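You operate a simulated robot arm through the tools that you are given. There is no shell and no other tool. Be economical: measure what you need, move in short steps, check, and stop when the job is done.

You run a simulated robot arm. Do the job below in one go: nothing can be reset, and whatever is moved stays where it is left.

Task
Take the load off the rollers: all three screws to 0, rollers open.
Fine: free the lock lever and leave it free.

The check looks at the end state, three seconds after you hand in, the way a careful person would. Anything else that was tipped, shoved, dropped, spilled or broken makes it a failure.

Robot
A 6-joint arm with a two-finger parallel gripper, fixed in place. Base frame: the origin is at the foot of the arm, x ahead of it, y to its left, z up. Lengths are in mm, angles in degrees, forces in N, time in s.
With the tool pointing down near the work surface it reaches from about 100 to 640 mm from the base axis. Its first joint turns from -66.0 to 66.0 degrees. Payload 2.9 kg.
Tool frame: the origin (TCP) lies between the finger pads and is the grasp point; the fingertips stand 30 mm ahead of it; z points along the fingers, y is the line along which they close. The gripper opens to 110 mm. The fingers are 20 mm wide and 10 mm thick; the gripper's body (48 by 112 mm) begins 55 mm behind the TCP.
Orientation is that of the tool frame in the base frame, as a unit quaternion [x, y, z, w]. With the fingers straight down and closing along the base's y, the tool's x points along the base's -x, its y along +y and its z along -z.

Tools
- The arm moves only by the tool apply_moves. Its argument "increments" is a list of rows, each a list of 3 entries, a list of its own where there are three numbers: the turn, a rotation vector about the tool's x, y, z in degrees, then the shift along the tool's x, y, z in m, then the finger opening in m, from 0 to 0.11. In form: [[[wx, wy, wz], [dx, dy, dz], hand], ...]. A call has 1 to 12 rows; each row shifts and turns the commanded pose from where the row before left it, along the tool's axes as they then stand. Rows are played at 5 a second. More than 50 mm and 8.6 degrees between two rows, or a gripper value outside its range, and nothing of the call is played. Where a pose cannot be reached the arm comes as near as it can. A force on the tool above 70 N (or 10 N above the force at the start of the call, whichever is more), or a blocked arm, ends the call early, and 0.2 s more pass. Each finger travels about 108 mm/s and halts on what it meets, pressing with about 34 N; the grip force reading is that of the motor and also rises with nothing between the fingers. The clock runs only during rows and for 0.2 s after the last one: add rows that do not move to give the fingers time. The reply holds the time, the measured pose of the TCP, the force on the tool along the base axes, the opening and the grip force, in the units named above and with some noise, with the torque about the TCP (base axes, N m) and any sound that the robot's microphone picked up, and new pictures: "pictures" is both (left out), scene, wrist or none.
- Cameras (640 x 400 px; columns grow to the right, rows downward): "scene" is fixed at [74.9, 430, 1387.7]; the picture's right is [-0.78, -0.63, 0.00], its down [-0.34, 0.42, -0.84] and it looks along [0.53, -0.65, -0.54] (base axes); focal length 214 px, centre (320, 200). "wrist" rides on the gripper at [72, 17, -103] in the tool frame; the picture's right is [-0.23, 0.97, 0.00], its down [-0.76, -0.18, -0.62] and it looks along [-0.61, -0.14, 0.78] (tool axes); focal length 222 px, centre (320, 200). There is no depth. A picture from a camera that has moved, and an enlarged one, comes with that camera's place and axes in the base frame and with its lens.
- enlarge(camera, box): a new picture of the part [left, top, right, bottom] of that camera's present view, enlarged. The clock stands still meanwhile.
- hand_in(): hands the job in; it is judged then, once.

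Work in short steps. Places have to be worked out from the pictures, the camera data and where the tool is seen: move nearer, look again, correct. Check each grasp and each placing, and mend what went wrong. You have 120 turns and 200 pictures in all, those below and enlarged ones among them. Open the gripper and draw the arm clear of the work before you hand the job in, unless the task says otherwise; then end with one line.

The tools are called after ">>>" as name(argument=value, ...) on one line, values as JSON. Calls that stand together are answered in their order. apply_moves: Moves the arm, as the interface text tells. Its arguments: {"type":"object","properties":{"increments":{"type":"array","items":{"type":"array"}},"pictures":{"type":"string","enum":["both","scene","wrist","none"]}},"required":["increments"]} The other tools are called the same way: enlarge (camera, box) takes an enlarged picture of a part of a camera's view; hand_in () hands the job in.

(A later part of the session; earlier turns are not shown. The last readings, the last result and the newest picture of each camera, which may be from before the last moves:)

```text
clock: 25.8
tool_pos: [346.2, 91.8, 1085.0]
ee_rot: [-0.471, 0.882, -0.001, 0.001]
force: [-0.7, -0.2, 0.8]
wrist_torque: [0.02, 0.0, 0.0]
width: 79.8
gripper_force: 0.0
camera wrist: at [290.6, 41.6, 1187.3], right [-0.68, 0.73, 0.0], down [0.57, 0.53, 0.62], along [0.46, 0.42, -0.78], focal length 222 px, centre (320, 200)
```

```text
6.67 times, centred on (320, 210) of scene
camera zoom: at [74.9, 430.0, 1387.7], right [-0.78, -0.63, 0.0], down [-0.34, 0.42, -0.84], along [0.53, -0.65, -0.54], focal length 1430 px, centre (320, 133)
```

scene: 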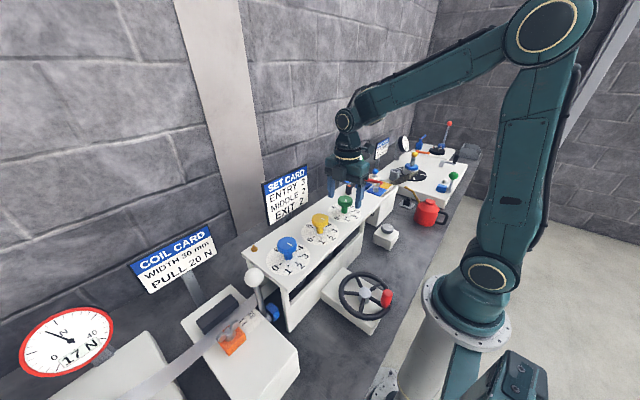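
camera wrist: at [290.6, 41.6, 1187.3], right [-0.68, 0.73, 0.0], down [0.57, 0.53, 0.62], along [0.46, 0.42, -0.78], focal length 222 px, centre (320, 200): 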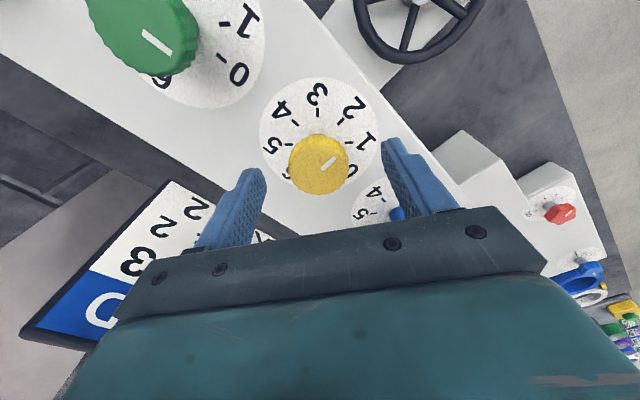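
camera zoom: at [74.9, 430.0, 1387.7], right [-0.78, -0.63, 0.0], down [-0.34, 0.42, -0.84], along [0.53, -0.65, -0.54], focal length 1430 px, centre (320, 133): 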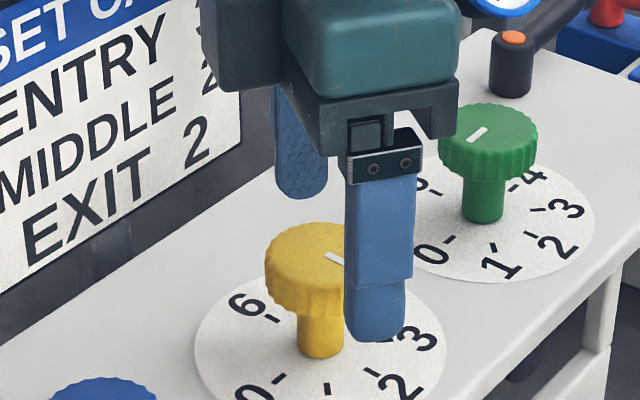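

The knob centre comes out at (348,93), nearly under the TCP. I make a fine correction, descend and close.

>>> apply_moves(increments=[[[0, 0, 0], [-0.0018, -0.0009, 0.015], 0.08], [[0, 0, 0], [0, 0, 0.0155], 0.07], [[0, 0, 0], [0, 0, 0], 0.055], [[0, 0, 0], [0, 0, 0], 0.04], [[0, 0, 0], [0, 0, 0], 0.03], [[0, 0, 0], [0, 0, 0], 0.03]], pictures="wrist")

```text
clock: 27.2
tool_pos: [347.2, 92.1, 1053.9]
ee_rot: [-0.47, 0.883, 0.0, 0.0]
force: [11.3, -5.7, -6.1]
wrist_torque: [0.25, -0.45, -0.07]
width: 41.6
gripper_force: 45.2
camera wrist: at [293.0, 41.8, 1156.3], right [-0.68, 0.73, 0.0], down [0.57, 0.53, 0.62], along [0.46, 0.42, -0.78], focal length 222 px, centre (320, 200)
```

wrist: 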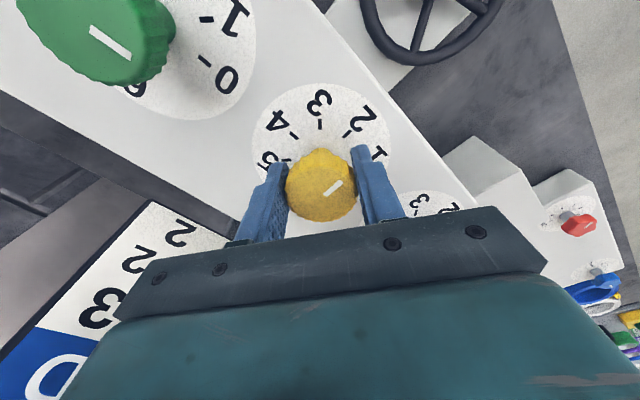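

A firm grip. I turn it 80° clockwise.

>>> apply_moves(increments=[[[0, 0, 8], [0, 0, 0], 0.03], [[0, 0, 8], [0, 0, 0], 0.03], [[0, 0, 8], [0, 0, 0], 0.03], [[0, 0, 8], [0, 0, 0], 0.03], [[0, 0, 8], [0, 0, 0], 0.03], [[0, 0, 8], [0, 0, 0], 0.03], [[0, 0, 8], [0, 0, 0], 0.03], [[0, 0, 8], [0, 0, 0], 0.03], [[0, 0, 8], [0, 0, 0], 0.03], [[0, 0, 8], [0, 0, 0], 0.03], [[0, 0, 0], [0, 0, 0], 0.03]], pictures="wrist")

>>> enlarge(camera="scene", box=[300, 202, 348, 232])

>>> enlarge(camera="wrist", box=[280, 140, 376, 200])

```text
clock: 29.6
tool_pos: [351.1, 95.1, 1052.3]
ee_rot: [0.205, 0.979, 0.001, 0.002]
force: [3.7, 32.5, -7.9]
wrist_torque: [-0.39, -0.83, 0.01]
width: 39.3
gripper_force: 44.9
camera wrist: at [289.7, 139.5, 1156.1], right [0.6, 0.8, 0.01], down [0.62, -0.47, 0.62], along [0.5, -0.37, -0.78], focal length 222 px, centre (320, 200)
```

wrist: 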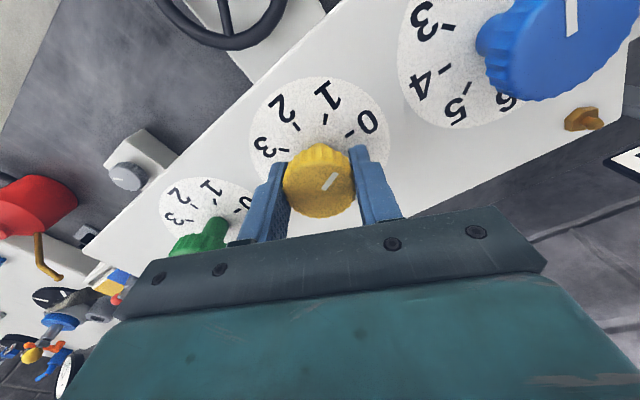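

```text
13.33 times, centred on (324, 217) of scene
camera zoom: at [75.1, 431.0, 1387.4], right [-0.78, -0.63, 0.0], down [-0.34, 0.42, -0.84], along [0.53, -0.65, -0.54], focal length 2860 px, centre (267, -27)
```

zoom: 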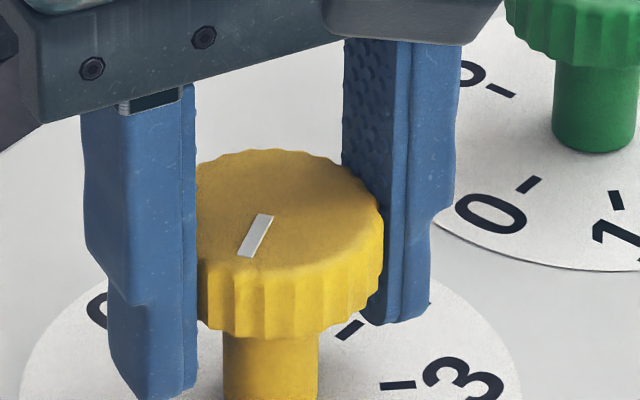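

```text
6.67 times, centred on (328, 170) of wrist
camera zoom: at [289.7, 139.5, 1156.1], right [0.6, 0.8, 0.01], down [0.62, -0.47, 0.62], along [0.5, -0.37, -0.78], focal length 1481 px, centre (267, 400)
```

zoom: 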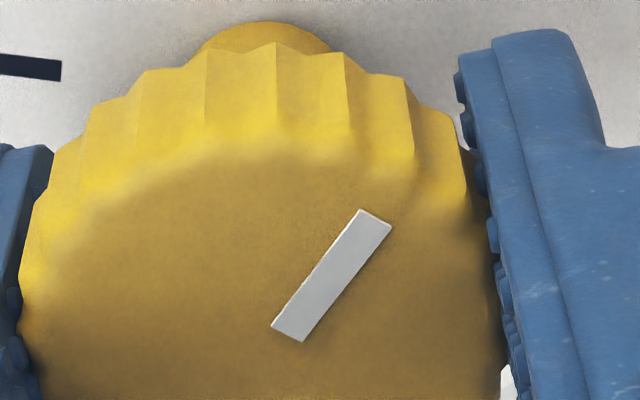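

By the mark about 22° is left (a little slip as the grip seated). I relax the side load and turn 20° more.

>>> apply_moves(increments=[[[0, 0, 0], [0.0005, 0.0012, 0], 0.03], [[0, 0, 7], [0, 0, 0], 0.03], [[0, 0, 7], [0, 0, 0], 0.03], [[0, 0, 6], [0, 0, 0], 0.03], [[0, 0, 0], [0, 0, 0], 0.03]], pictures="none")

>>> enlarge(camera="scene", box=[300, 202, 348, 232])

>>> enlarge(camera="wrist", box=[280, 100, 440, 200])

```text
clock: 30.8
tool_pos: [350.8, 94.6, 1053.8]
ee_rot: [0.374, 0.927, 0.001, 0.002]
force: [14.1, 27.0, -6.2]
wrist_torque: [-0.91, -0.66, -0.01]
width: 39.4
gripper_force: 44.6
```

```text
13.33 times, centred on (324, 217) of scene
camera zoom: at [75.4, 430.9, 1387.4], right [-0.78, -0.63, 0.0], down [-0.34, 0.42, -0.84], along [0.53, -0.65, -0.54], focal length 2860 px, centre (267, -27)
```

zoom: 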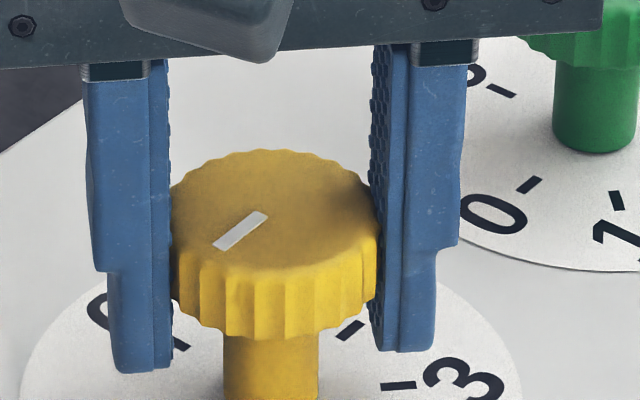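

```text
4.00 times, centred on (360, 150) of wrist
camera zoom: at [308.8, 157.6, 1156.1], right [0.84, 0.54, 0.0], down [0.42, -0.66, 0.62], along [0.34, -0.52, -0.78], focal length 888 px, centre (160, 400)
```

zoom: 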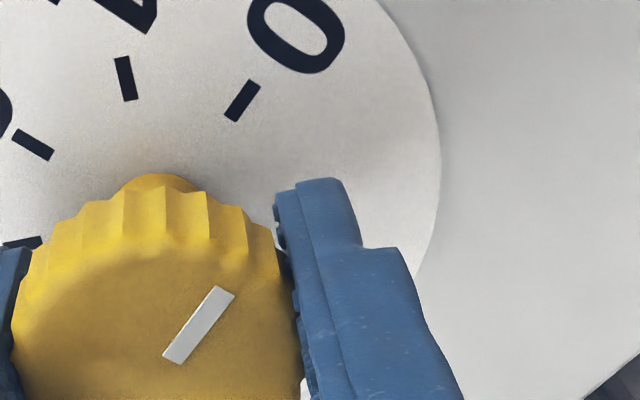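

The readings put it near 0, perhaps a few degrees past. I release, rise and return to the neutral view to measure properly.

>>> apply_moves(increments=[[[0, 0, 0], [0, 0, 0], 0.06], [[0, 0, 0], [0, 0, 0], 0.08], [[0, 0, 0], [0, 0, -0.04], 0.08], [[0, 0, 0], [0, 0, -0.035], 0.08], [[0, 0, -8], [0, 0, 0], 0.11], [[0, 0, -8], [0, 0, 0], 0.11], [[0, 0, -8], [0, 0, 0], 0.11], [[0, 0, -8], [0, 0, 0], 0.11], [[0, 0, -8], [0, 0, 0], 0.11], [[0, 0, -4], [0.035, 0, 0], 0.11], [[0, 0, 0], [0.035, 0.015, 0], 0.11], [[0, 0, 0], [0, 0, 0], 0.11]], pictures="none")

>>> enlarge(camera="wrist", box=[280, 160, 376, 220])

```text
clock: 33.4
tool_pos: [277.8, 112.3, 1126.3]
ee_rot: [-0.002, 1.0, 0.0, 0.0]
force: [0.1, -0.3, -0.3]
wrist_torque: [-0.04, -0.01, -0.02]
width: 109.9
gripper_force: 0.1
```

```text
6.67 times, centred on (328, 190) of wrist
camera zoom: at [204.5, 128.6, 1230.1], right [0.23, 0.97, 0.0], down [0.76, -0.18, 0.62], along [0.61, -0.14, -0.78], focal length 1481 px, centre (267, 267)
```

zoom: 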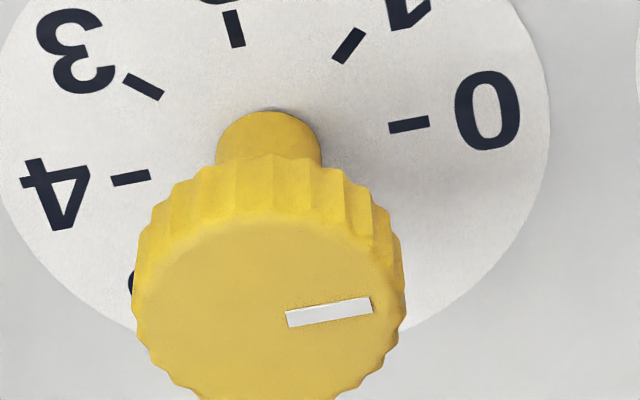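

>>> enlarge(camera="wrist", box=[318, 190, 350, 210])

```text
16.00 times, centred on (334, 200) of wrist
camera zoom: at [204.5, 128.6, 1230.1], right [0.23, 0.97, 0.0], down [0.76, -0.18, 0.62], along [0.61, -0.14, -0.78], focal length 3554 px, centre (96, 200)
```

zoom: 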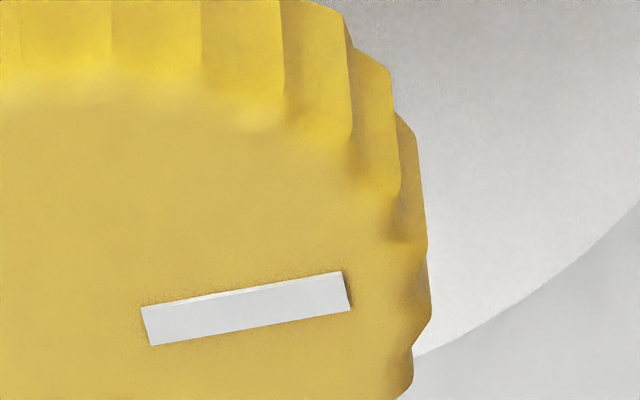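

Yellow's mark is parallel to the 4–0 tick line, so it's at 0 within a fraction of a degree. Now blue.

>>> apply_moves(increments=[[[0, 0, 0], [0, 0.038, 0], 0.11], [[0, 0, 0], [0, 0.038, 0], 0.11], [[0, 0, 0], [0, 0.038, 0], 0.11], [[0, 0, 0], [0, 0, 0], 0.11]], pictures="wrist")

>>> enlarge(camera="wrist", box=[260, 140, 380, 215])

```text
clock: 34.4
tool_pos: [279.8, 224.0, 1126.3]
ee_rot: [0.0, 1.0, 0.0, 0.0]
force: [-0.3, -0.8, -0.9]
wrist_torque: [-0.01, 0.02, 0.0]
width: 110.2
gripper_force: 0.0
camera wrist: at [207.2, 241.1, 1229.8], right [0.23, 0.97, 0.0], down [0.76, -0.18, 0.62], along [0.61, -0.14, -0.78], focal length 222 px, centre (320, 200)
```

wrist: 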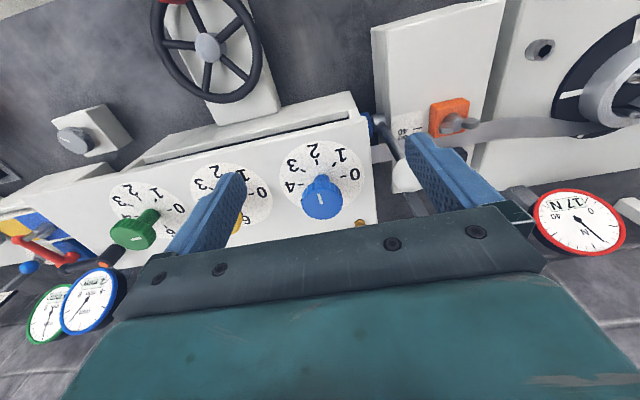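

```text
5.33 times, centred on (320, 178) of wrist
camera zoom: at [207.2, 241.1, 1229.8], right [0.23, 0.97, 0.0], down [0.76, -0.18, 0.62], along [0.61, -0.14, -0.78], focal length 1185 px, centre (320, 320)
```

zoom: 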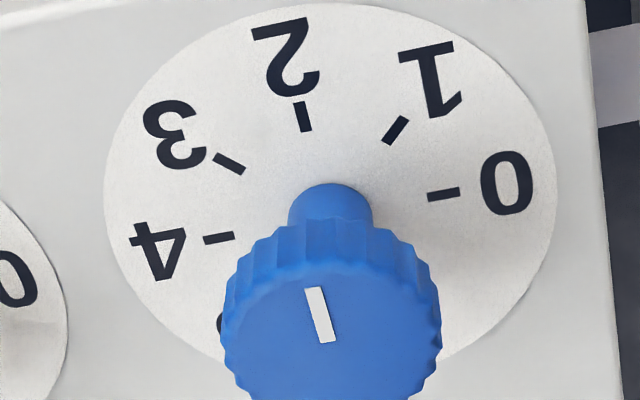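

Blue reads about 1.95. Its centre is ≈(348.5,207), and the white ball lever at y≈297 is clear. I use the same approach as for yellow.

>>> apply_moves(increments=[[[0, 0, 0], [-0.0343, -0.0085, 0], 0.08], [[0, 0, 0], [-0.0343, -0.0085, 0], 0.08], [[0, 0, -8], [0, 0, 0], 0.08], [[0, 0, -8], [0, 0, 0], 0.08], [[0, 0, -8], [0, 0, 0], 0.08], [[0, 0, -8], [0, 0, 0], 0.08], [[0, 0, -8], [0, 0, 0], 0.08], [[0, 0, -8], [0, 0, 0], 0.08], [[0, 0, -8], [0, 0, 0], 0.08], [[0, 0, 0], [0, 0, 0.042], 0.08], [[0, 0, 0], [0, 0, 0], 0.08]], pictures="both")

```text
clock: 36.8
tool_pos: [348.6, 206.1, 1086.2]
ee_rot: [-0.471, 0.882, -0.001, 0.0]
force: [-1.1, 0.3, -0.5]
wrist_torque: [0.02, 0.0, 0.01]
width: 80.1
gripper_force: 0.0
camera wrist: at [292.8, 155.0, 1188.8], right [-0.68, 0.73, 0.0], down [0.57, 0.53, 0.62], along [0.46, 0.42, -0.78], focal length 222 px, centre (320, 200)
```

scene: 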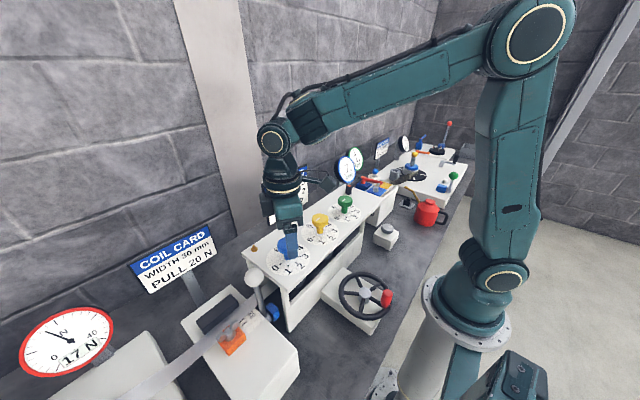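
wrist: 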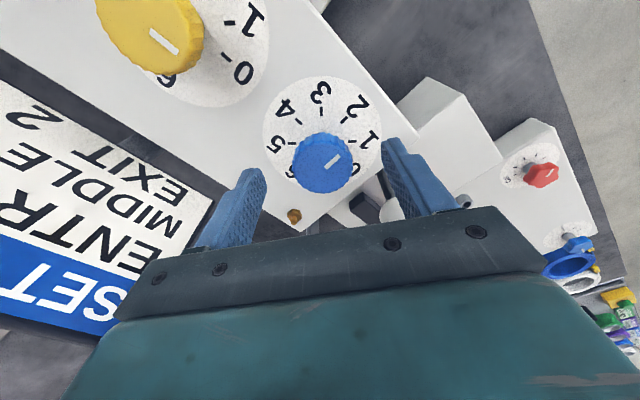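

The centre comes out at (348.2,207.3). I descend, close and start turning.

>>> apply_moves(increments=[[[0, 0, 0], [-0.0008, 0.001, 0.016], 0.08], [[0, 0, 0], [0, 0, 0.016], 0.07], [[0, 0, 0], [0, 0, 0], 0.055], [[0, 0, 0], [0, 0, 0], 0.04], [[0, 0, 0], [0, 0, 0], 0.03], [[0, 0, 0], [0, 0, 0], 0.03]], pictures="wrist")

```text
clock: 38.2
tool_pos: [348.3, 207.7, 1052.8]
ee_rot: [-0.47, 0.883, -0.001, 0.0]
force: [13.1, -6.8, -8.6]
wrist_torque: [0.35, -0.52, -0.06]
width: 41.8
gripper_force: 44.8
camera wrist: at [293.3, 157.3, 1156.7], right [-0.68, 0.73, 0.0], down [0.57, 0.53, 0.62], along [0.46, 0.42, -0.78], focal length 222 px, centre (320, 200)
```

wrist: 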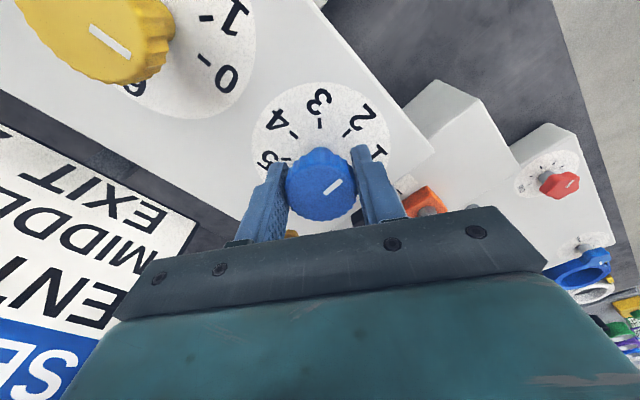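

Gripped. I turn 80° clockwise and then read it.

>>> apply_moves(increments=[[[0, 0, 8], [0, 0, 0], 0.03], [[0, 0, 8], [0, 0, 0], 0.03], [[0, 0, 8], [0, 0, 0], 0.03], [[0, 0, 8], [0, 0, 0], 0.03], [[0, 0, 8], [0, 0, 0], 0.03], [[0, 0, 8], [0, 0, 0], 0.03], [[0, 0, 8], [0, 0, 0], 0.03], [[0, 0, 8], [0, 0, 0], 0.03], [[0, 0, 8], [0, 0, 0], 0.03], [[0, 0, 8], [0, 0, 0], 0.03], [[0, 0, 0], [0, 0, 0], 0.03]], pictures="none")

>>> enlarge(camera="scene", box=[264, 228, 312, 258])

>>> enlarge(camera="wrist", box=[280, 100, 440, 200])

```text
clock: 40.6
tool_pos: [347.3, 210.7, 1053.5]
ee_rot: [0.206, 0.979, 0.001, 0.001]
force: [8.5, 28.5, -15.7]
wrist_torque: [0.16, 0.94, 0.12]
width: 41.7
gripper_force: 45.5
```

```text
13.33 times, centred on (288, 243) of scene
camera zoom: at [75.3, 431.0, 1387.4], right [-0.78, -0.63, 0.0], down [-0.34, 0.42, -0.84], along [0.53, -0.65, -0.54], focal length 2860 px, centre (747, -373)
```

zoom: 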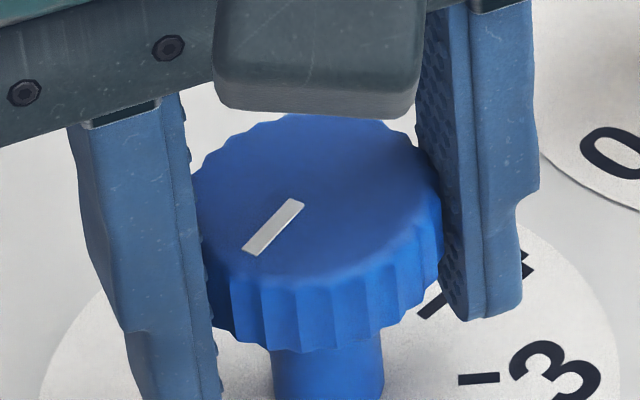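

```text
4.00 times, centred on (360, 150) of wrist
camera zoom: at [287.3, 256.1, 1156.9], right [0.6, 0.8, 0.0], down [0.62, -0.47, 0.62], along [0.5, -0.37, -0.78], focal length 888 px, centre (160, 400)
```

zoom: 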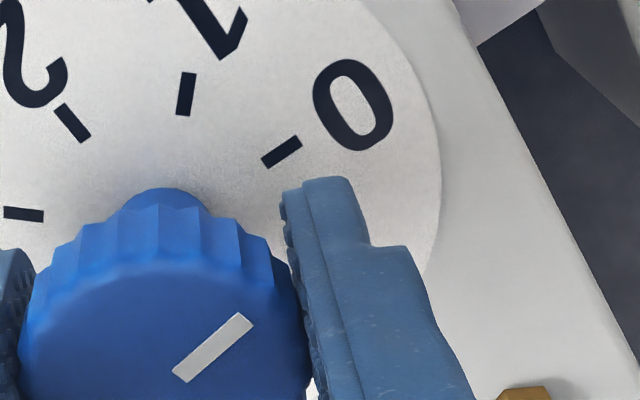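

Both views give about 9° left, so I relax the side load a little and turn 9°.

>>> apply_moves(increments=[[[0, 0, 0], [0.0005, 0.0012, 0], 0.03], [[0, 0, 4.5], [0, 0, 0], 0.03], [[0, 0, 4.5], [0, 0, 0], 0.03], [[0, 0, 0], [0, 0, 0], 0.03]], pictures="none")

>>> enlarge(camera="scene", box=[264, 228, 312, 258])

>>> enlarge(camera="wrist", box=[280, 100, 440, 200])

```text
clock: 41.6
tool_pos: [347.8, 211.6, 1053.3]
ee_rot: [0.283, 0.959, 0.001, 0.002]
force: [9.6, 24.9, -12.4]
wrist_torque: [-0.08, 0.79, 0.06]
width: 41.7
gripper_force: 44.7
```

```text
13.33 times, centred on (288, 243) of scene
camera zoom: at [75.4, 430.8, 1387.4], right [-0.78, -0.63, 0.0], down [-0.34, 0.42, -0.84], along [0.53, -0.65, -0.54], focal length 2860 px, centre (747, -373)
```

zoom: 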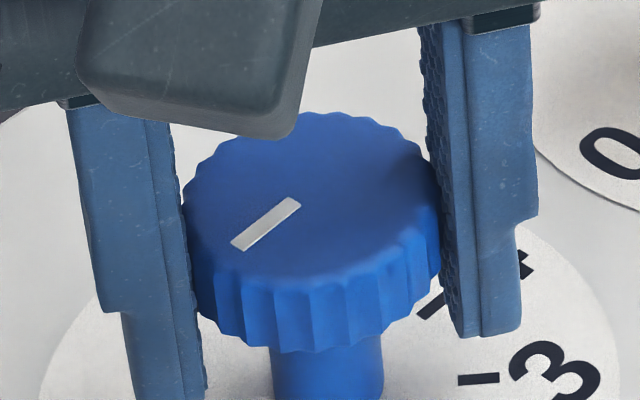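

```text
4.00 times, centred on (360, 150) of wrist
camera zoom: at [295.3, 265.4, 1156.8], right [0.72, 0.69, 0.0], down [0.54, -0.56, 0.62], along [0.43, -0.45, -0.78], focal length 888 px, centre (160, 400)
```

zoom: 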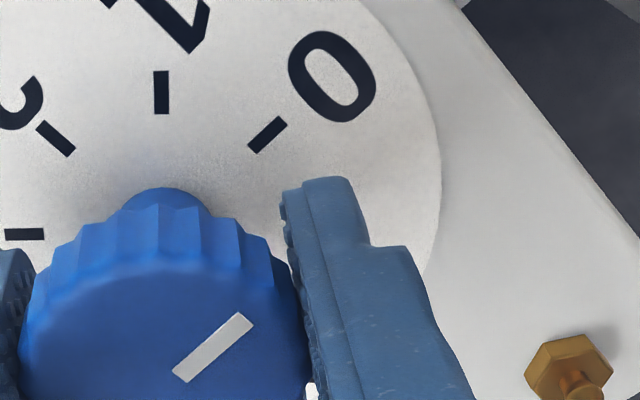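

It should be at 0 now. I release, rise and measure in the neutral view.

>>> apply_moves(increments=[[[0, 0, 0], [0, 0, 0], 0.06], [[0, 0, 0], [0, 0, 0], 0.08], [[0, 0, 0], [0, 0, -0.04], 0.08], [[0, 0, 0], [0, 0, -0.035], 0.08], [[0, 0, -8.3], [0, 0, 0], 0.11], [[0, 0, -8.3], [0, 0, 0], 0.11], [[0, 0, -8.3], [0, 0, 0], 0.11], [[0, 0, -8], [0.035, 0, 0], 0.11], [[0, 0, 0], [0.035, 0.015, 0], 0.11], [[0, 0, 0], [0, 0, 0], 0.11]], pictures="wrist")

>>> enlarge(camera="wrist", box=[280, 160, 376, 220])

>>> enlarge(camera="wrist", box=[318, 190, 350, 210])

```text
clock: 43.8
tool_pos: [277.8, 229.9, 1128.5]
ee_rot: [-0.001, 1.0, -0.001, 0.0]
force: [0.5, -0.5, 0.3]
wrist_torque: [0.0, -0.02, 0.01]
width: 110.1
gripper_force: 0.1
camera wrist: at [205.5, 247.5, 1232.7], right [0.23, 0.97, 0.0], down [0.76, -0.18, 0.62], along [0.61, -0.14, -0.78], focal length 222 px, centre (320, 200)
```

wrist: 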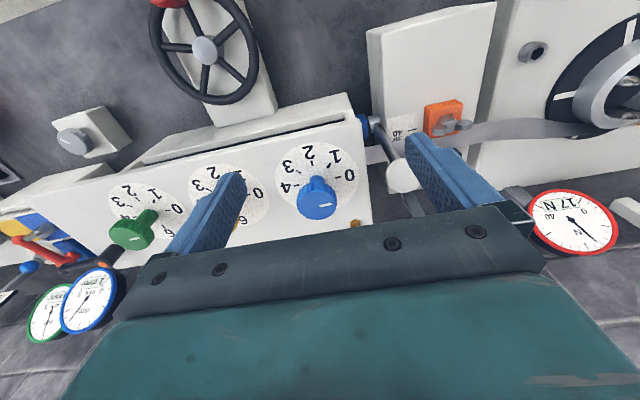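

```text
6.67 times, centred on (328, 190) of wrist
camera zoom: at [205.5, 247.5, 1232.7], right [0.23, 0.97, 0.0], down [0.76, -0.18, 0.62], along [0.61, -0.14, -0.78], focal length 1481 px, centre (267, 267)
```

zoom: 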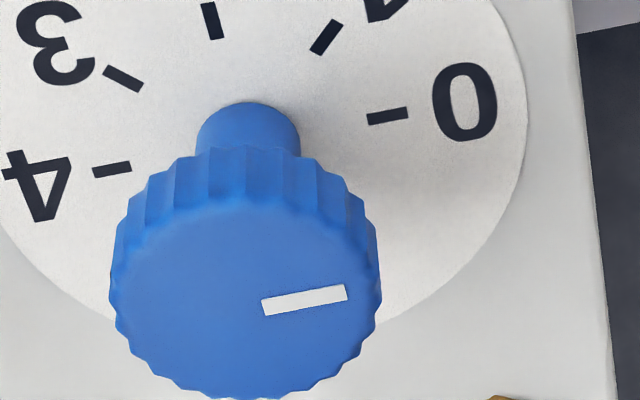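

```text
16.00 times, centred on (334, 200) of wrist
camera zoom: at [205.5, 247.5, 1232.7], right [0.23, 0.97, 0.0], down [0.76, -0.18, 0.62], along [0.61, -0.14, -0.78], focal length 3554 px, centre (96, 200)
```

zoom: 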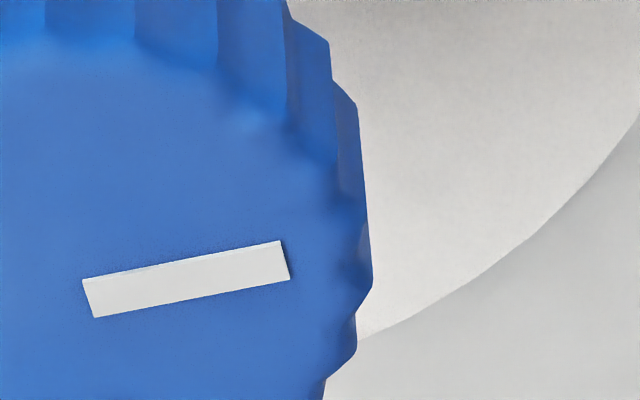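

Blue is within ≈1.5° of 0. Before finishing I check whether anything else governs "rollers open", by looking at the handwheel, the roller gap and the white ball lever.

>>> enlarge(camera="scene", box=[260, 200, 404, 330])

>>> enlarge(camera="wrist", box=[340, 60, 480, 200])

>>> enlarge(camera="wrist", box=[40, 0, 280, 200])

>>> enlarge(camera="scene", box=[320, 130, 400, 230])

```text
3.08 times, centred on (332, 265) of scene
camera zoom: at [74.9, 430.0, 1387.7], right [-0.78, -0.63, 0.0], down [-0.34, 0.42, -0.84], along [0.53, -0.65, -0.54], focal length 660 px, centre (283, 0)
```

zoom: 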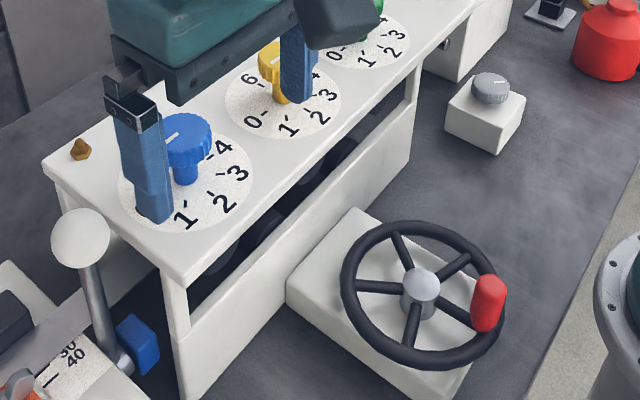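

```text
2.86 times, centred on (410, 130) of wrist
camera zoom: at [205.5, 247.5, 1232.7], right [0.23, 0.97, 0.0], down [0.76, -0.18, 0.62], along [0.61, -0.14, -0.78], focal length 635 px, centre (63, 400)
```

zoom: 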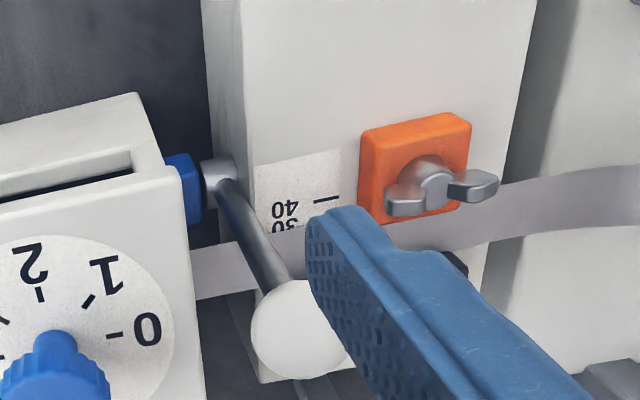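

```text
2.00 times, centred on (160, 100) of wrist
camera zoom: at [205.5, 247.5, 1232.7], right [0.23, 0.97, 0.0], down [0.76, -0.18, 0.62], along [0.61, -0.14, -0.78], focal length 444 px, centre (640, 400)
```

zoom: 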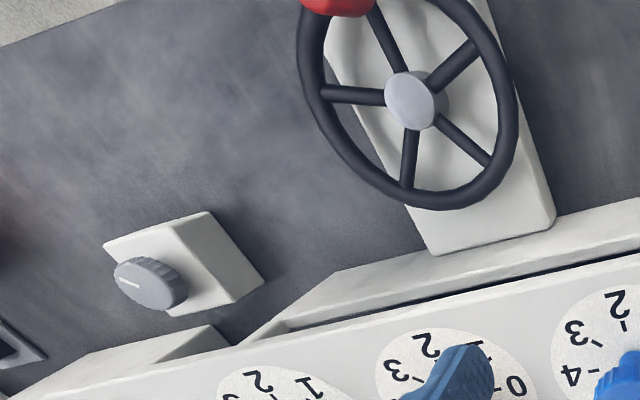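

```text
4.00 times, centred on (360, 180) of scene
camera zoom: at [74.9, 430.0, 1387.7], right [-0.78, -0.63, 0.0], down [-0.34, 0.42, -0.84], along [0.53, -0.65, -0.54], focal length 858 px, centre (160, 280)
```

zoom: 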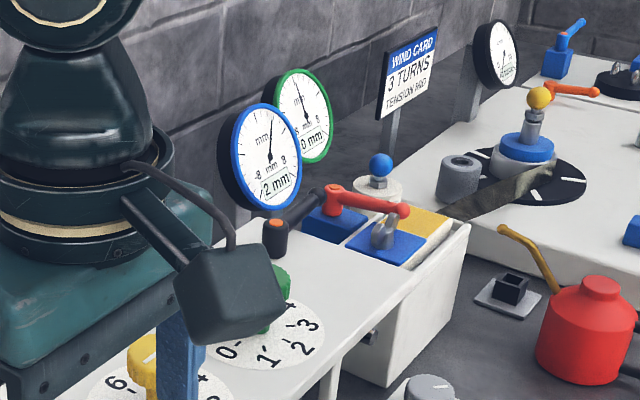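

The white ball lever sits at the straightener's entry end and may be the roller opening lever. I get a closer look at it from the −x side.

>>> apply_moves(increments=[[[0, 0, 0], [0.012, 0.04, 0], 0.02], [[0, 0, 0], [0.012, 0.025, 0.02], 0.02], [[0, 0, 0], [0, 0, 0.04], 0.02], [[0, 0, 0], [0, 0, 0.03], 0.02], [[0, 0, 0], [0, 0, 0], 0.02]], pictures="both")

>>> enlarge(camera="wrist", box=[220, 20, 460, 220])

>>> enlarge(camera="scene", box=[220, 250, 316, 330])

```text
clock: 45.0
tool_pos: [253.7, 296.0, 1041.6]
ee_rot: [0.0, 1.0, 0.0, 0.0]
force: [-0.5, 0.0, 0.6]
wrist_torque: [0.01, 0.01, 0.0]
width: 19.9
gripper_force: 0.0
camera wrist: at [180.9, 312.9, 1144.7], right [0.23, 0.97, 0.0], down [0.76, -0.18, 0.62], along [0.61, -0.14, -0.78], focal length 222 px, centre (320, 200)
```

scene: 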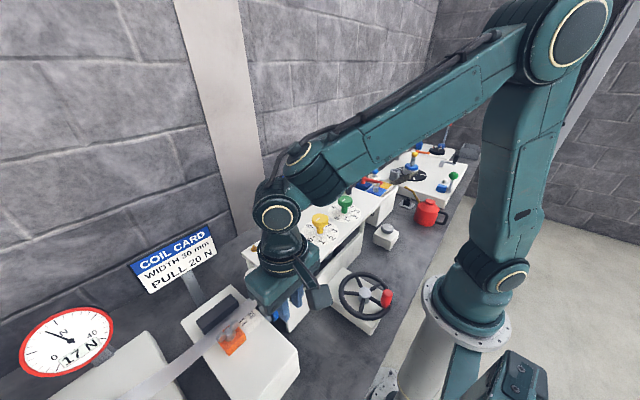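
wrist: 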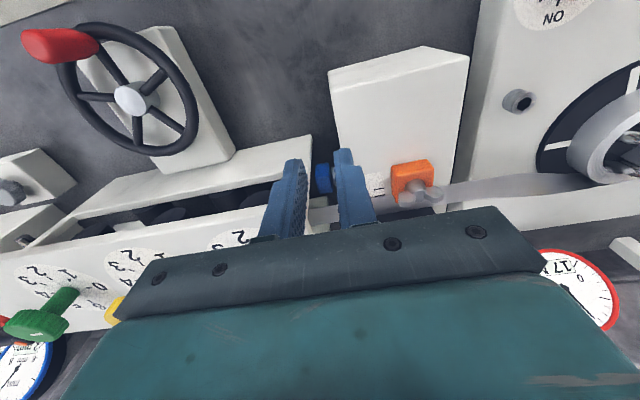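

```text
2.00 times, centred on (340, 120) of wrist
camera zoom: at [180.9, 312.9, 1144.7], right [0.23, 0.97, 0.0], down [0.76, -0.18, 0.62], along [0.61, -0.14, -0.78], focal length 444 px, centre (280, 360)
```

zoom: 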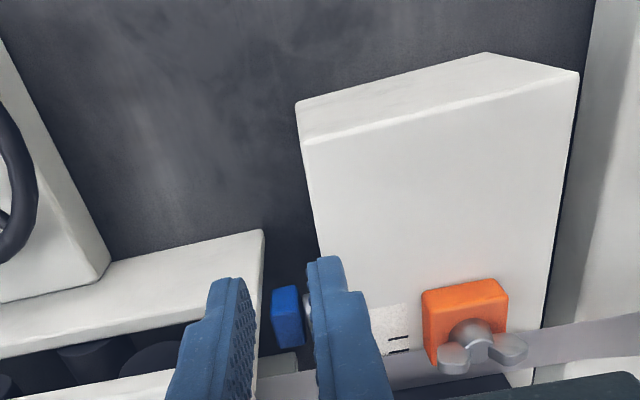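

```text
5.00 times, centred on (268, 290) of scene
camera zoom: at [74.9, 430.0, 1387.7], right [-0.78, -0.63, 0.0], down [-0.34, 0.42, -0.84], along [0.53, -0.65, -0.54], focal length 1072 px, centre (580, -250)
```

zoom: 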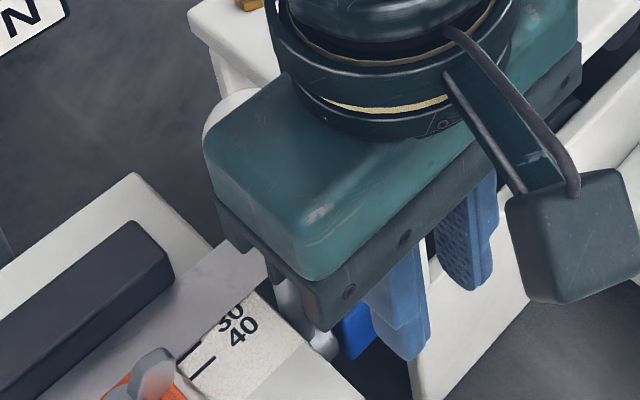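

I tilt the hand so the camera looks forward, to view the roller gap and the ball lever's mounting.

>>> apply_moves(increments=[[[0, 0, 0], [0.016, -0.006, 0.01], 0.02], [[0, 0, 0], [0.016, -0.006, 0.01], 0.02], [[0, -7.5, 0], [0, 0, 0], 0.02], [[0, -7.5, 0], [0, 0, 0], 0.02], [[0, -7.5, 0], [0, 0, 0], 0.02], [[0, -7.5, 0], [0, 0, 0], 0.02], [[0, 0, 0], [0, 0, 0], 0.02]], pictures="wrist")

>>> enlarge(camera="wrist", box=[200, 30, 440, 230])

```text
clock: 46.6
tool_pos: [263.5, 262.9, 1016.8]
ee_rot: [0.0, 0.966, 0.0, 0.259]
force: [0.4, 0.6, 0.8]
wrist_torque: [-0.05, 0.05, 0.0]
width: 19.9
gripper_force: 0.1
out of reach, approached as far as the arm can: row 5, 6
camera wrist: at [148.4, 279.6, 1070.6], right [0.2, 0.97, 0.11], down [0.35, -0.18, 0.92], along [0.92, -0.14, -0.37], focal length 222 px, centre (320, 200)
```

wrist: 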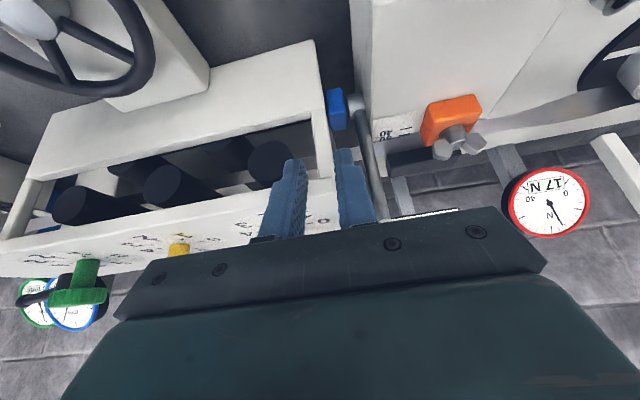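

```text
2.00 times, centred on (320, 130) of wrist
camera zoom: at [148.4, 279.6, 1070.6], right [0.2, 0.97, 0.11], down [0.35, -0.18, 0.92], along [0.92, -0.14, -0.37], focal length 444 px, centre (320, 340)
```

zoom: 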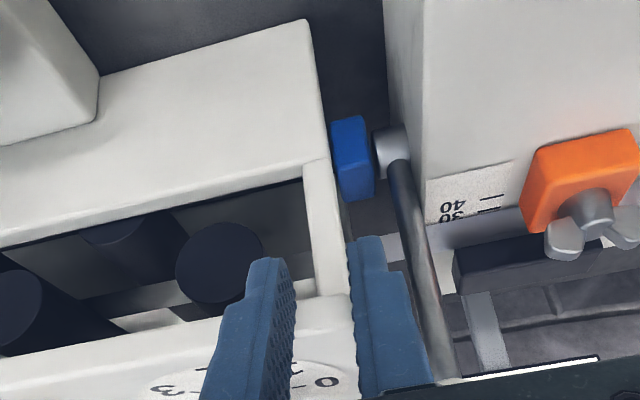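

>>> enlarge(camera="wrist", box=[20, 90, 340, 270])

>>> enlarge(camera="wrist", box=[300, 60, 420, 220])

```text
2.00 times, centred on (180, 180) of wrist
camera zoom: at [148.4, 279.6, 1070.6], right [0.2, 0.97, 0.11], down [0.35, -0.18, 0.92], along [0.92, -0.14, -0.37], focal length 444 px, centre (600, 240)
```

zoom: 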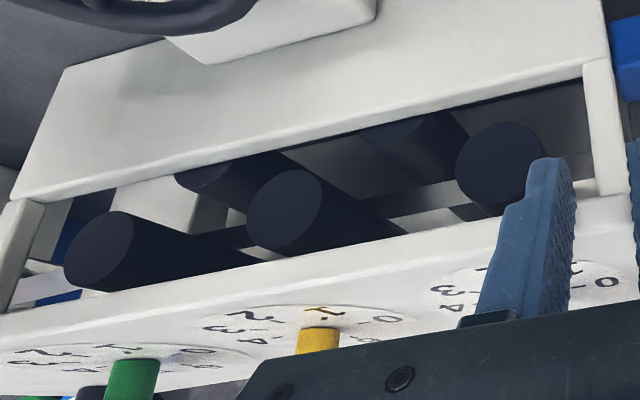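

```text
2.50 times, centred on (360, 140) of wrist
camera zoom: at [148.4, 279.6, 1070.6], right [0.2, 0.97, 0.11], down [0.35, -0.18, 0.92], along [0.92, -0.14, -0.37], focal length 555 px, centre (220, 350)
```

zoom: 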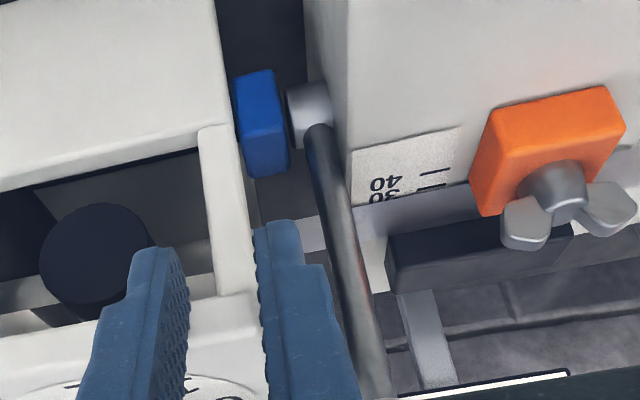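

>>> enlarge(camera="wrist", box=[100, 130, 220, 205])

>>> enlarge(camera="wrist", box=[190, 110, 310, 185])

```text
5.33 times, centred on (160, 168) of wrist
camera zoom: at [148.4, 279.6, 1070.6], right [0.2, 0.97, 0.11], down [0.35, -0.18, 0.92], along [0.92, -0.14, -0.37], focal length 1185 px, centre (1173, 373)
```

zoom: 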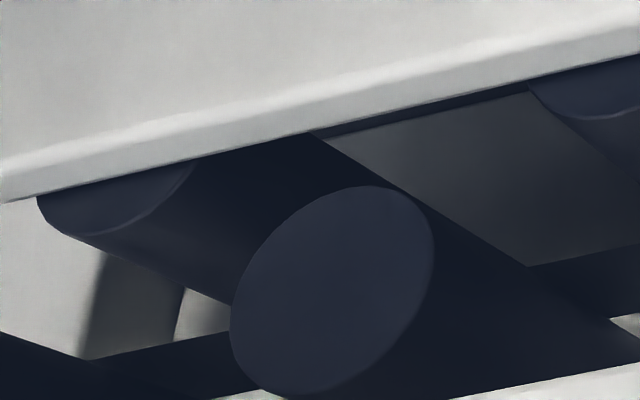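

```text
5.33 times, centred on (250, 148) of wrist
camera zoom: at [148.4, 279.6, 1070.6], right [0.2, 0.97, 0.11], down [0.35, -0.18, 0.92], along [0.92, -0.14, -0.37], focal length 1185 px, centre (693, 480)
```

zoom: 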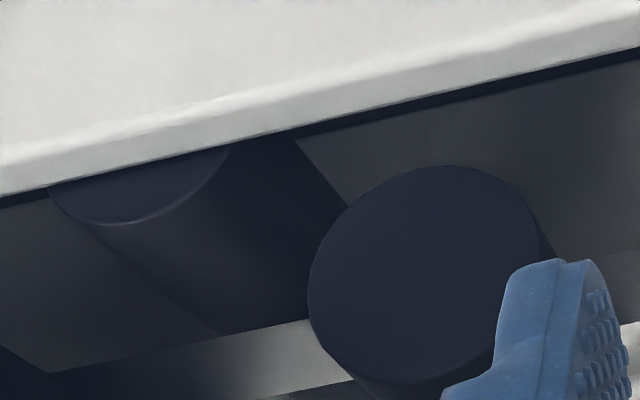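

Geometry says the blue bracket and the ball lever are mounted on the straightener's entry end, so it is the roller open/close lever. The upper rollers' undersides (z≈931) are only about 4 mm above the lower rollers' tops (z≈927), so it still looks closed. I raise and level the hand to locate the ball precisely.

>>> apply_moves(increments=[[[0, 0, 0], [-0.02, 0, -0.0345], 0.02], [[0, 0, 0], [-0.02, 0, -0.0345], 0.02], [[0, 0, 0], [-0.015, 0, -0.026], 0.02], [[0, 7.5, 0], [0, 0, 0], 0.02], [[0, 7.5, 0], [0, 0, 0], 0.02], [[0, 7.5, 0], [0, 0, 0], 0.02], [[0, 7.5, 0], [0, 0, 0], 0.02], [[0, 0, 0], [0, 0, 0], 0.02]], pictures="both")

>>> enlarge(camera="wrist", box=[300, 80, 460, 220])

>>> enlarge(camera="scene", box=[220, 250, 316, 330])

```text
clock: 48.4
tool_pos: [268.8, 259.6, 1124.7]
ee_rot: [0.0, 1.0, -0.002, -0.001]
force: [0.7, -1.1, 0.4]
wrist_torque: [0.01, 0.0, -0.02]
width: 19.9
gripper_force: 0.1
out of reach, approached as far as the arm can: row 2, 3
camera wrist: at [195.8, 276.4, 1229.3], right [0.23, 0.97, 0.0], down [0.76, -0.18, 0.62], along [0.61, -0.14, -0.78], focal length 222 px, centre (320, 200)
```

scene: 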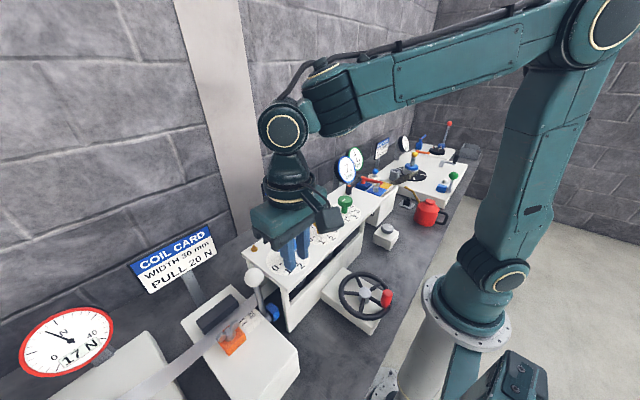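
wrist: 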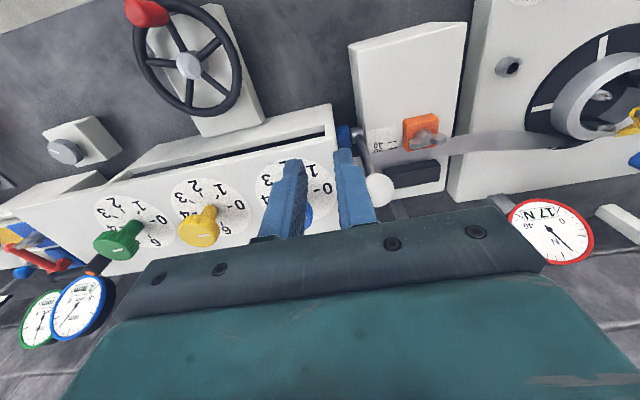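

```text
2.86 times, centred on (380, 150) of wrist
camera zoom: at [195.8, 276.4, 1229.3], right [0.23, 0.97, 0.0], down [0.76, -0.18, 0.62], along [0.61, -0.14, -0.78], focal length 635 px, centre (149, 343)
```

zoom: 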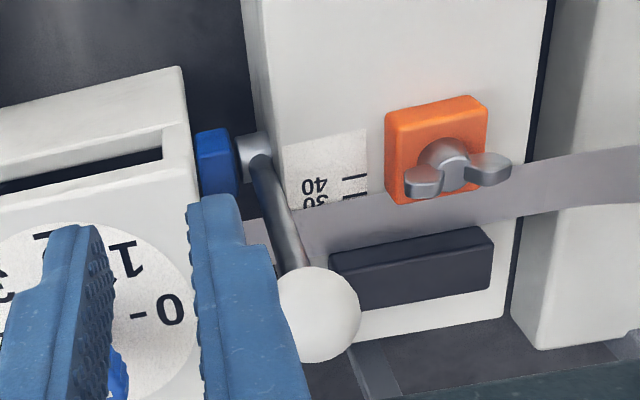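

```text
5.00 times, centred on (268, 290) of scene
camera zoom: at [74.9, 430.0, 1387.7], right [-0.78, -0.63, 0.0], down [-0.34, 0.42, -0.84], along [0.53, -0.65, -0.54], focal length 1072 px, centre (580, -250)
```

zoom: 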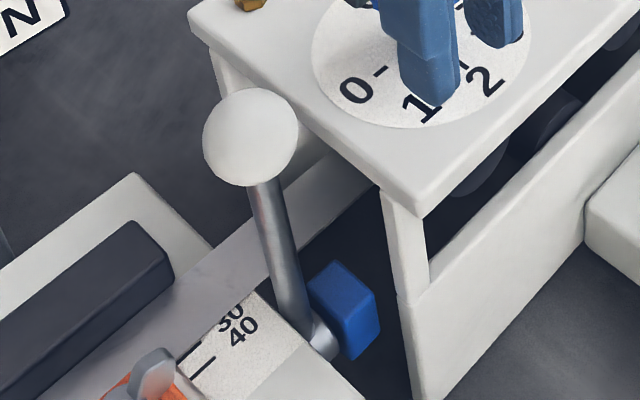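

The ball is at ≈(339,305,1045) and the lever stands upright. The strip blocks a swing toward +x, so its other position must be toward −x. I turn the hand −90° over the ball so the fingers close along x.

>>> apply_moves(increments=[[[0, 0, 0], [-0.035, 0.023, 0], 0.06], [[0, 0, 0], [-0.035, 0.023, 0], 0.07], [[0, 0, -8.5], [0, 0, 0], 0.07], [[0, 0, -8.5], [0, 0, 0], 0.07], [[0, 0, -8.5], [0, 0, 0], 0.07], [[0, 0, -8.5], [0, 0, 0], 0.07], [[0, 0, -8.5], [0, 0, 0], 0.07], [[0, 0, -8.5], [0, 0, 0], 0.07], [[0, 0, -8.5], [0, 0, 0], 0.07], [[0, 0, -8.5], [0, 0, 0], 0.07], [[0, 0, -8.5], [0, 0, 0], 0.07], [[0, 0, -8.5], [0, 0, 0], 0.07]], pictures="both")

```text
clock: 51.0
tool_pos: [339.1, 307.0, 1126.2]
ee_rot: [-0.677, 0.736, -0.001, 0.0]
force: [0.3, -0.2, -0.3]
wrist_torque: [-0.02, 0.0, -0.01]
width: 70.0
gripper_force: 0.1
camera wrist: at [315.6, 235.6, 1229.8], right [-0.95, 0.31, 0.0], down [0.24, 0.74, 0.62], along [0.19, 0.59, -0.78], focal length 222 px, centre (320, 200)
```

scene: 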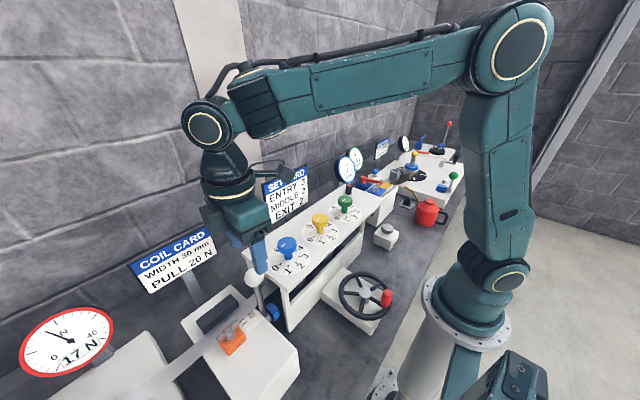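
wrist: 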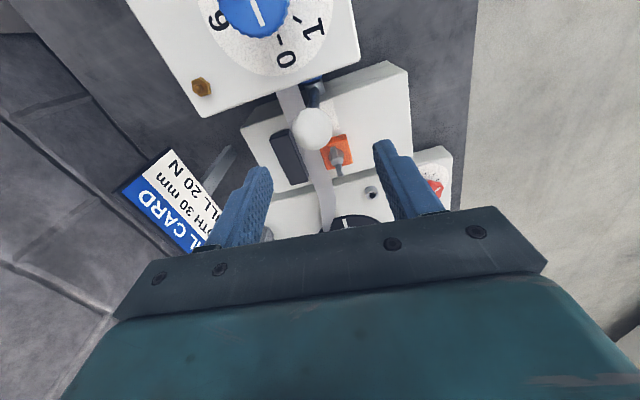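

I correct a few mm and lower until the fingertips straddle the ball's equator.

>>> apply_moves(increments=[[[0, 0, 0], [0.0043, -0.0024, 0.02], 0.07], [[0, 0, 0], [0, 0, 0.022], 0.07], [[0, 0, 0], [0, 0, 0.021], 0.07], [[0, 0, 0], [0, 0, 0], 0.07]], pictures="both")

>>> enlarge(camera="scene", box=[220, 230, 300, 330])

```text
clock: 52.0
tool_pos: [339.2, 299.3, 1063.2]
ee_rot: [-0.676, 0.737, 0.001, 0.0]
force: [1.0, -0.4, -0.4]
wrist_torque: [0.02, 0.0, -0.01]
width: 69.9
gripper_force: 0.0
camera wrist: at [316.5, 230.3, 1166.6], right [-0.95, 0.31, 0.0], down [0.24, 0.74, 0.62], along [0.19, 0.59, -0.78], focal length 222 px, centre (320, 200)
```

scene: 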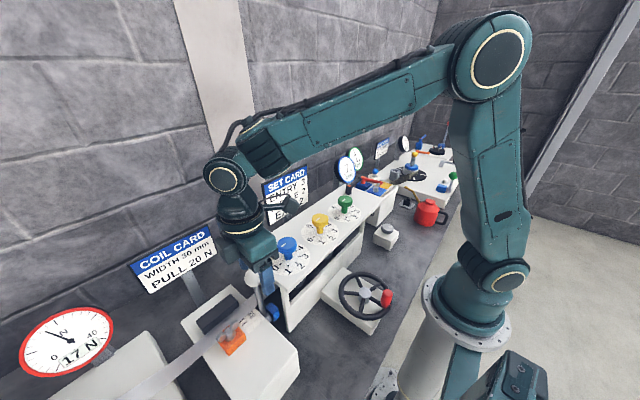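
wrist: 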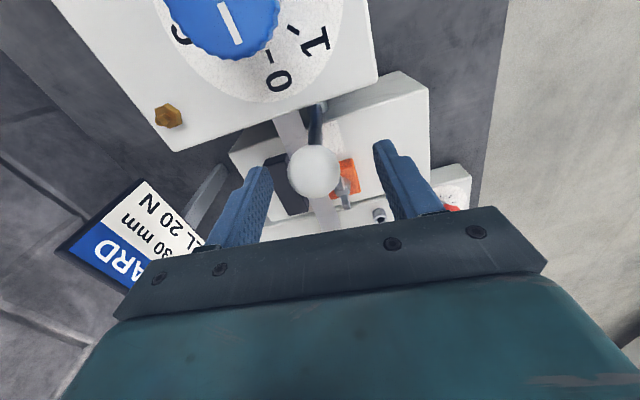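

```text
4.00 times, centred on (260, 280) of scene
camera zoom: at [74.9, 430.0, 1387.7], right [-0.78, -0.63, 0.0], down [-0.34, 0.42, -0.84], along [0.53, -0.65, -0.54], focal length 858 px, centre (560, -120)
```

zoom: 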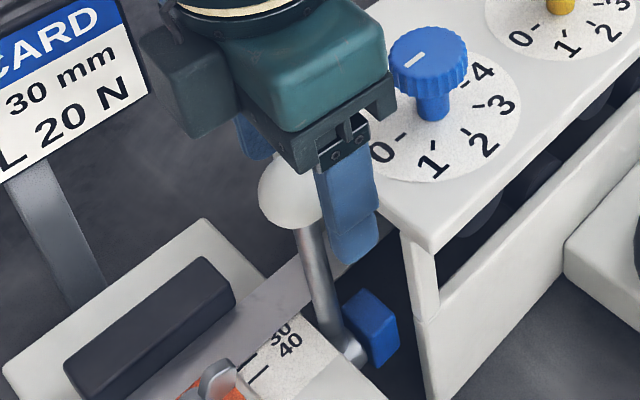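

The ball is between the fingers. I close to a loose 42 mm cage and push gently toward −x, 12 mm at first.

>>> apply_moves(increments=[[[0, 0, 0], [0, -0.002, 0], 0.055], [[0, 0, 0], [0, 0, 0], 0.042], [[0, 0, 0], [0, 0, 0], 0.042], [[0, 0, 0], [0, 0.006, 0], 0.042], [[0, 0, 0], [0, 0.006, 0], 0.042], [[0, 0, 0], [0, 0, 0], 0.042]], pictures="wrist")

>>> enlarge(camera="scene", box=[220, 230, 300, 330])

```text
clock: 53.4
tool_pos: [329.6, 302.1, 1063.5]
ee_rot: [-0.676, 0.737, 0.0, 0.0]
force: [0.6, 0.5, 1.0]
wrist_torque: [0.0, -0.02, 0.0]
width: 42.3
gripper_force: 0.5
camera wrist: at [306.4, 231.4, 1166.9], right [-0.95, 0.31, 0.0], down [0.24, 0.74, 0.62], along [0.19, 0.59, -0.78], focal length 222 px, centre (320, 200)
```

wrist: 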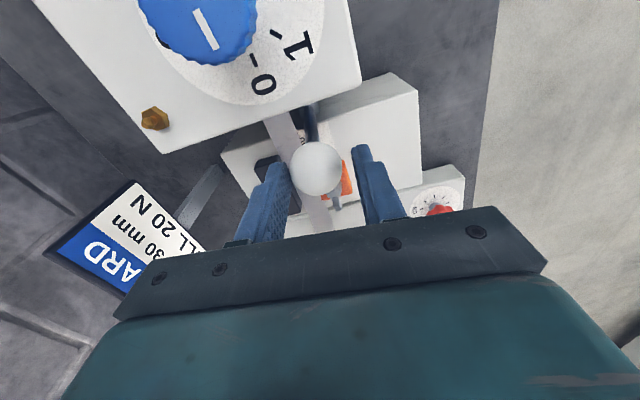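

```text
4.00 times, centred on (260, 280) of scene
camera zoom: at [74.9, 430.0, 1387.7], right [-0.78, -0.63, 0.0], down [-0.34, 0.42, -0.84], along [0.53, -0.65, -0.54], focal length 858 px, centre (560, -120)
```

zoom: 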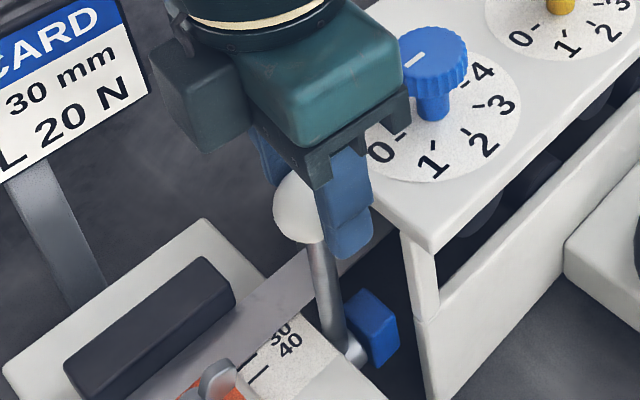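

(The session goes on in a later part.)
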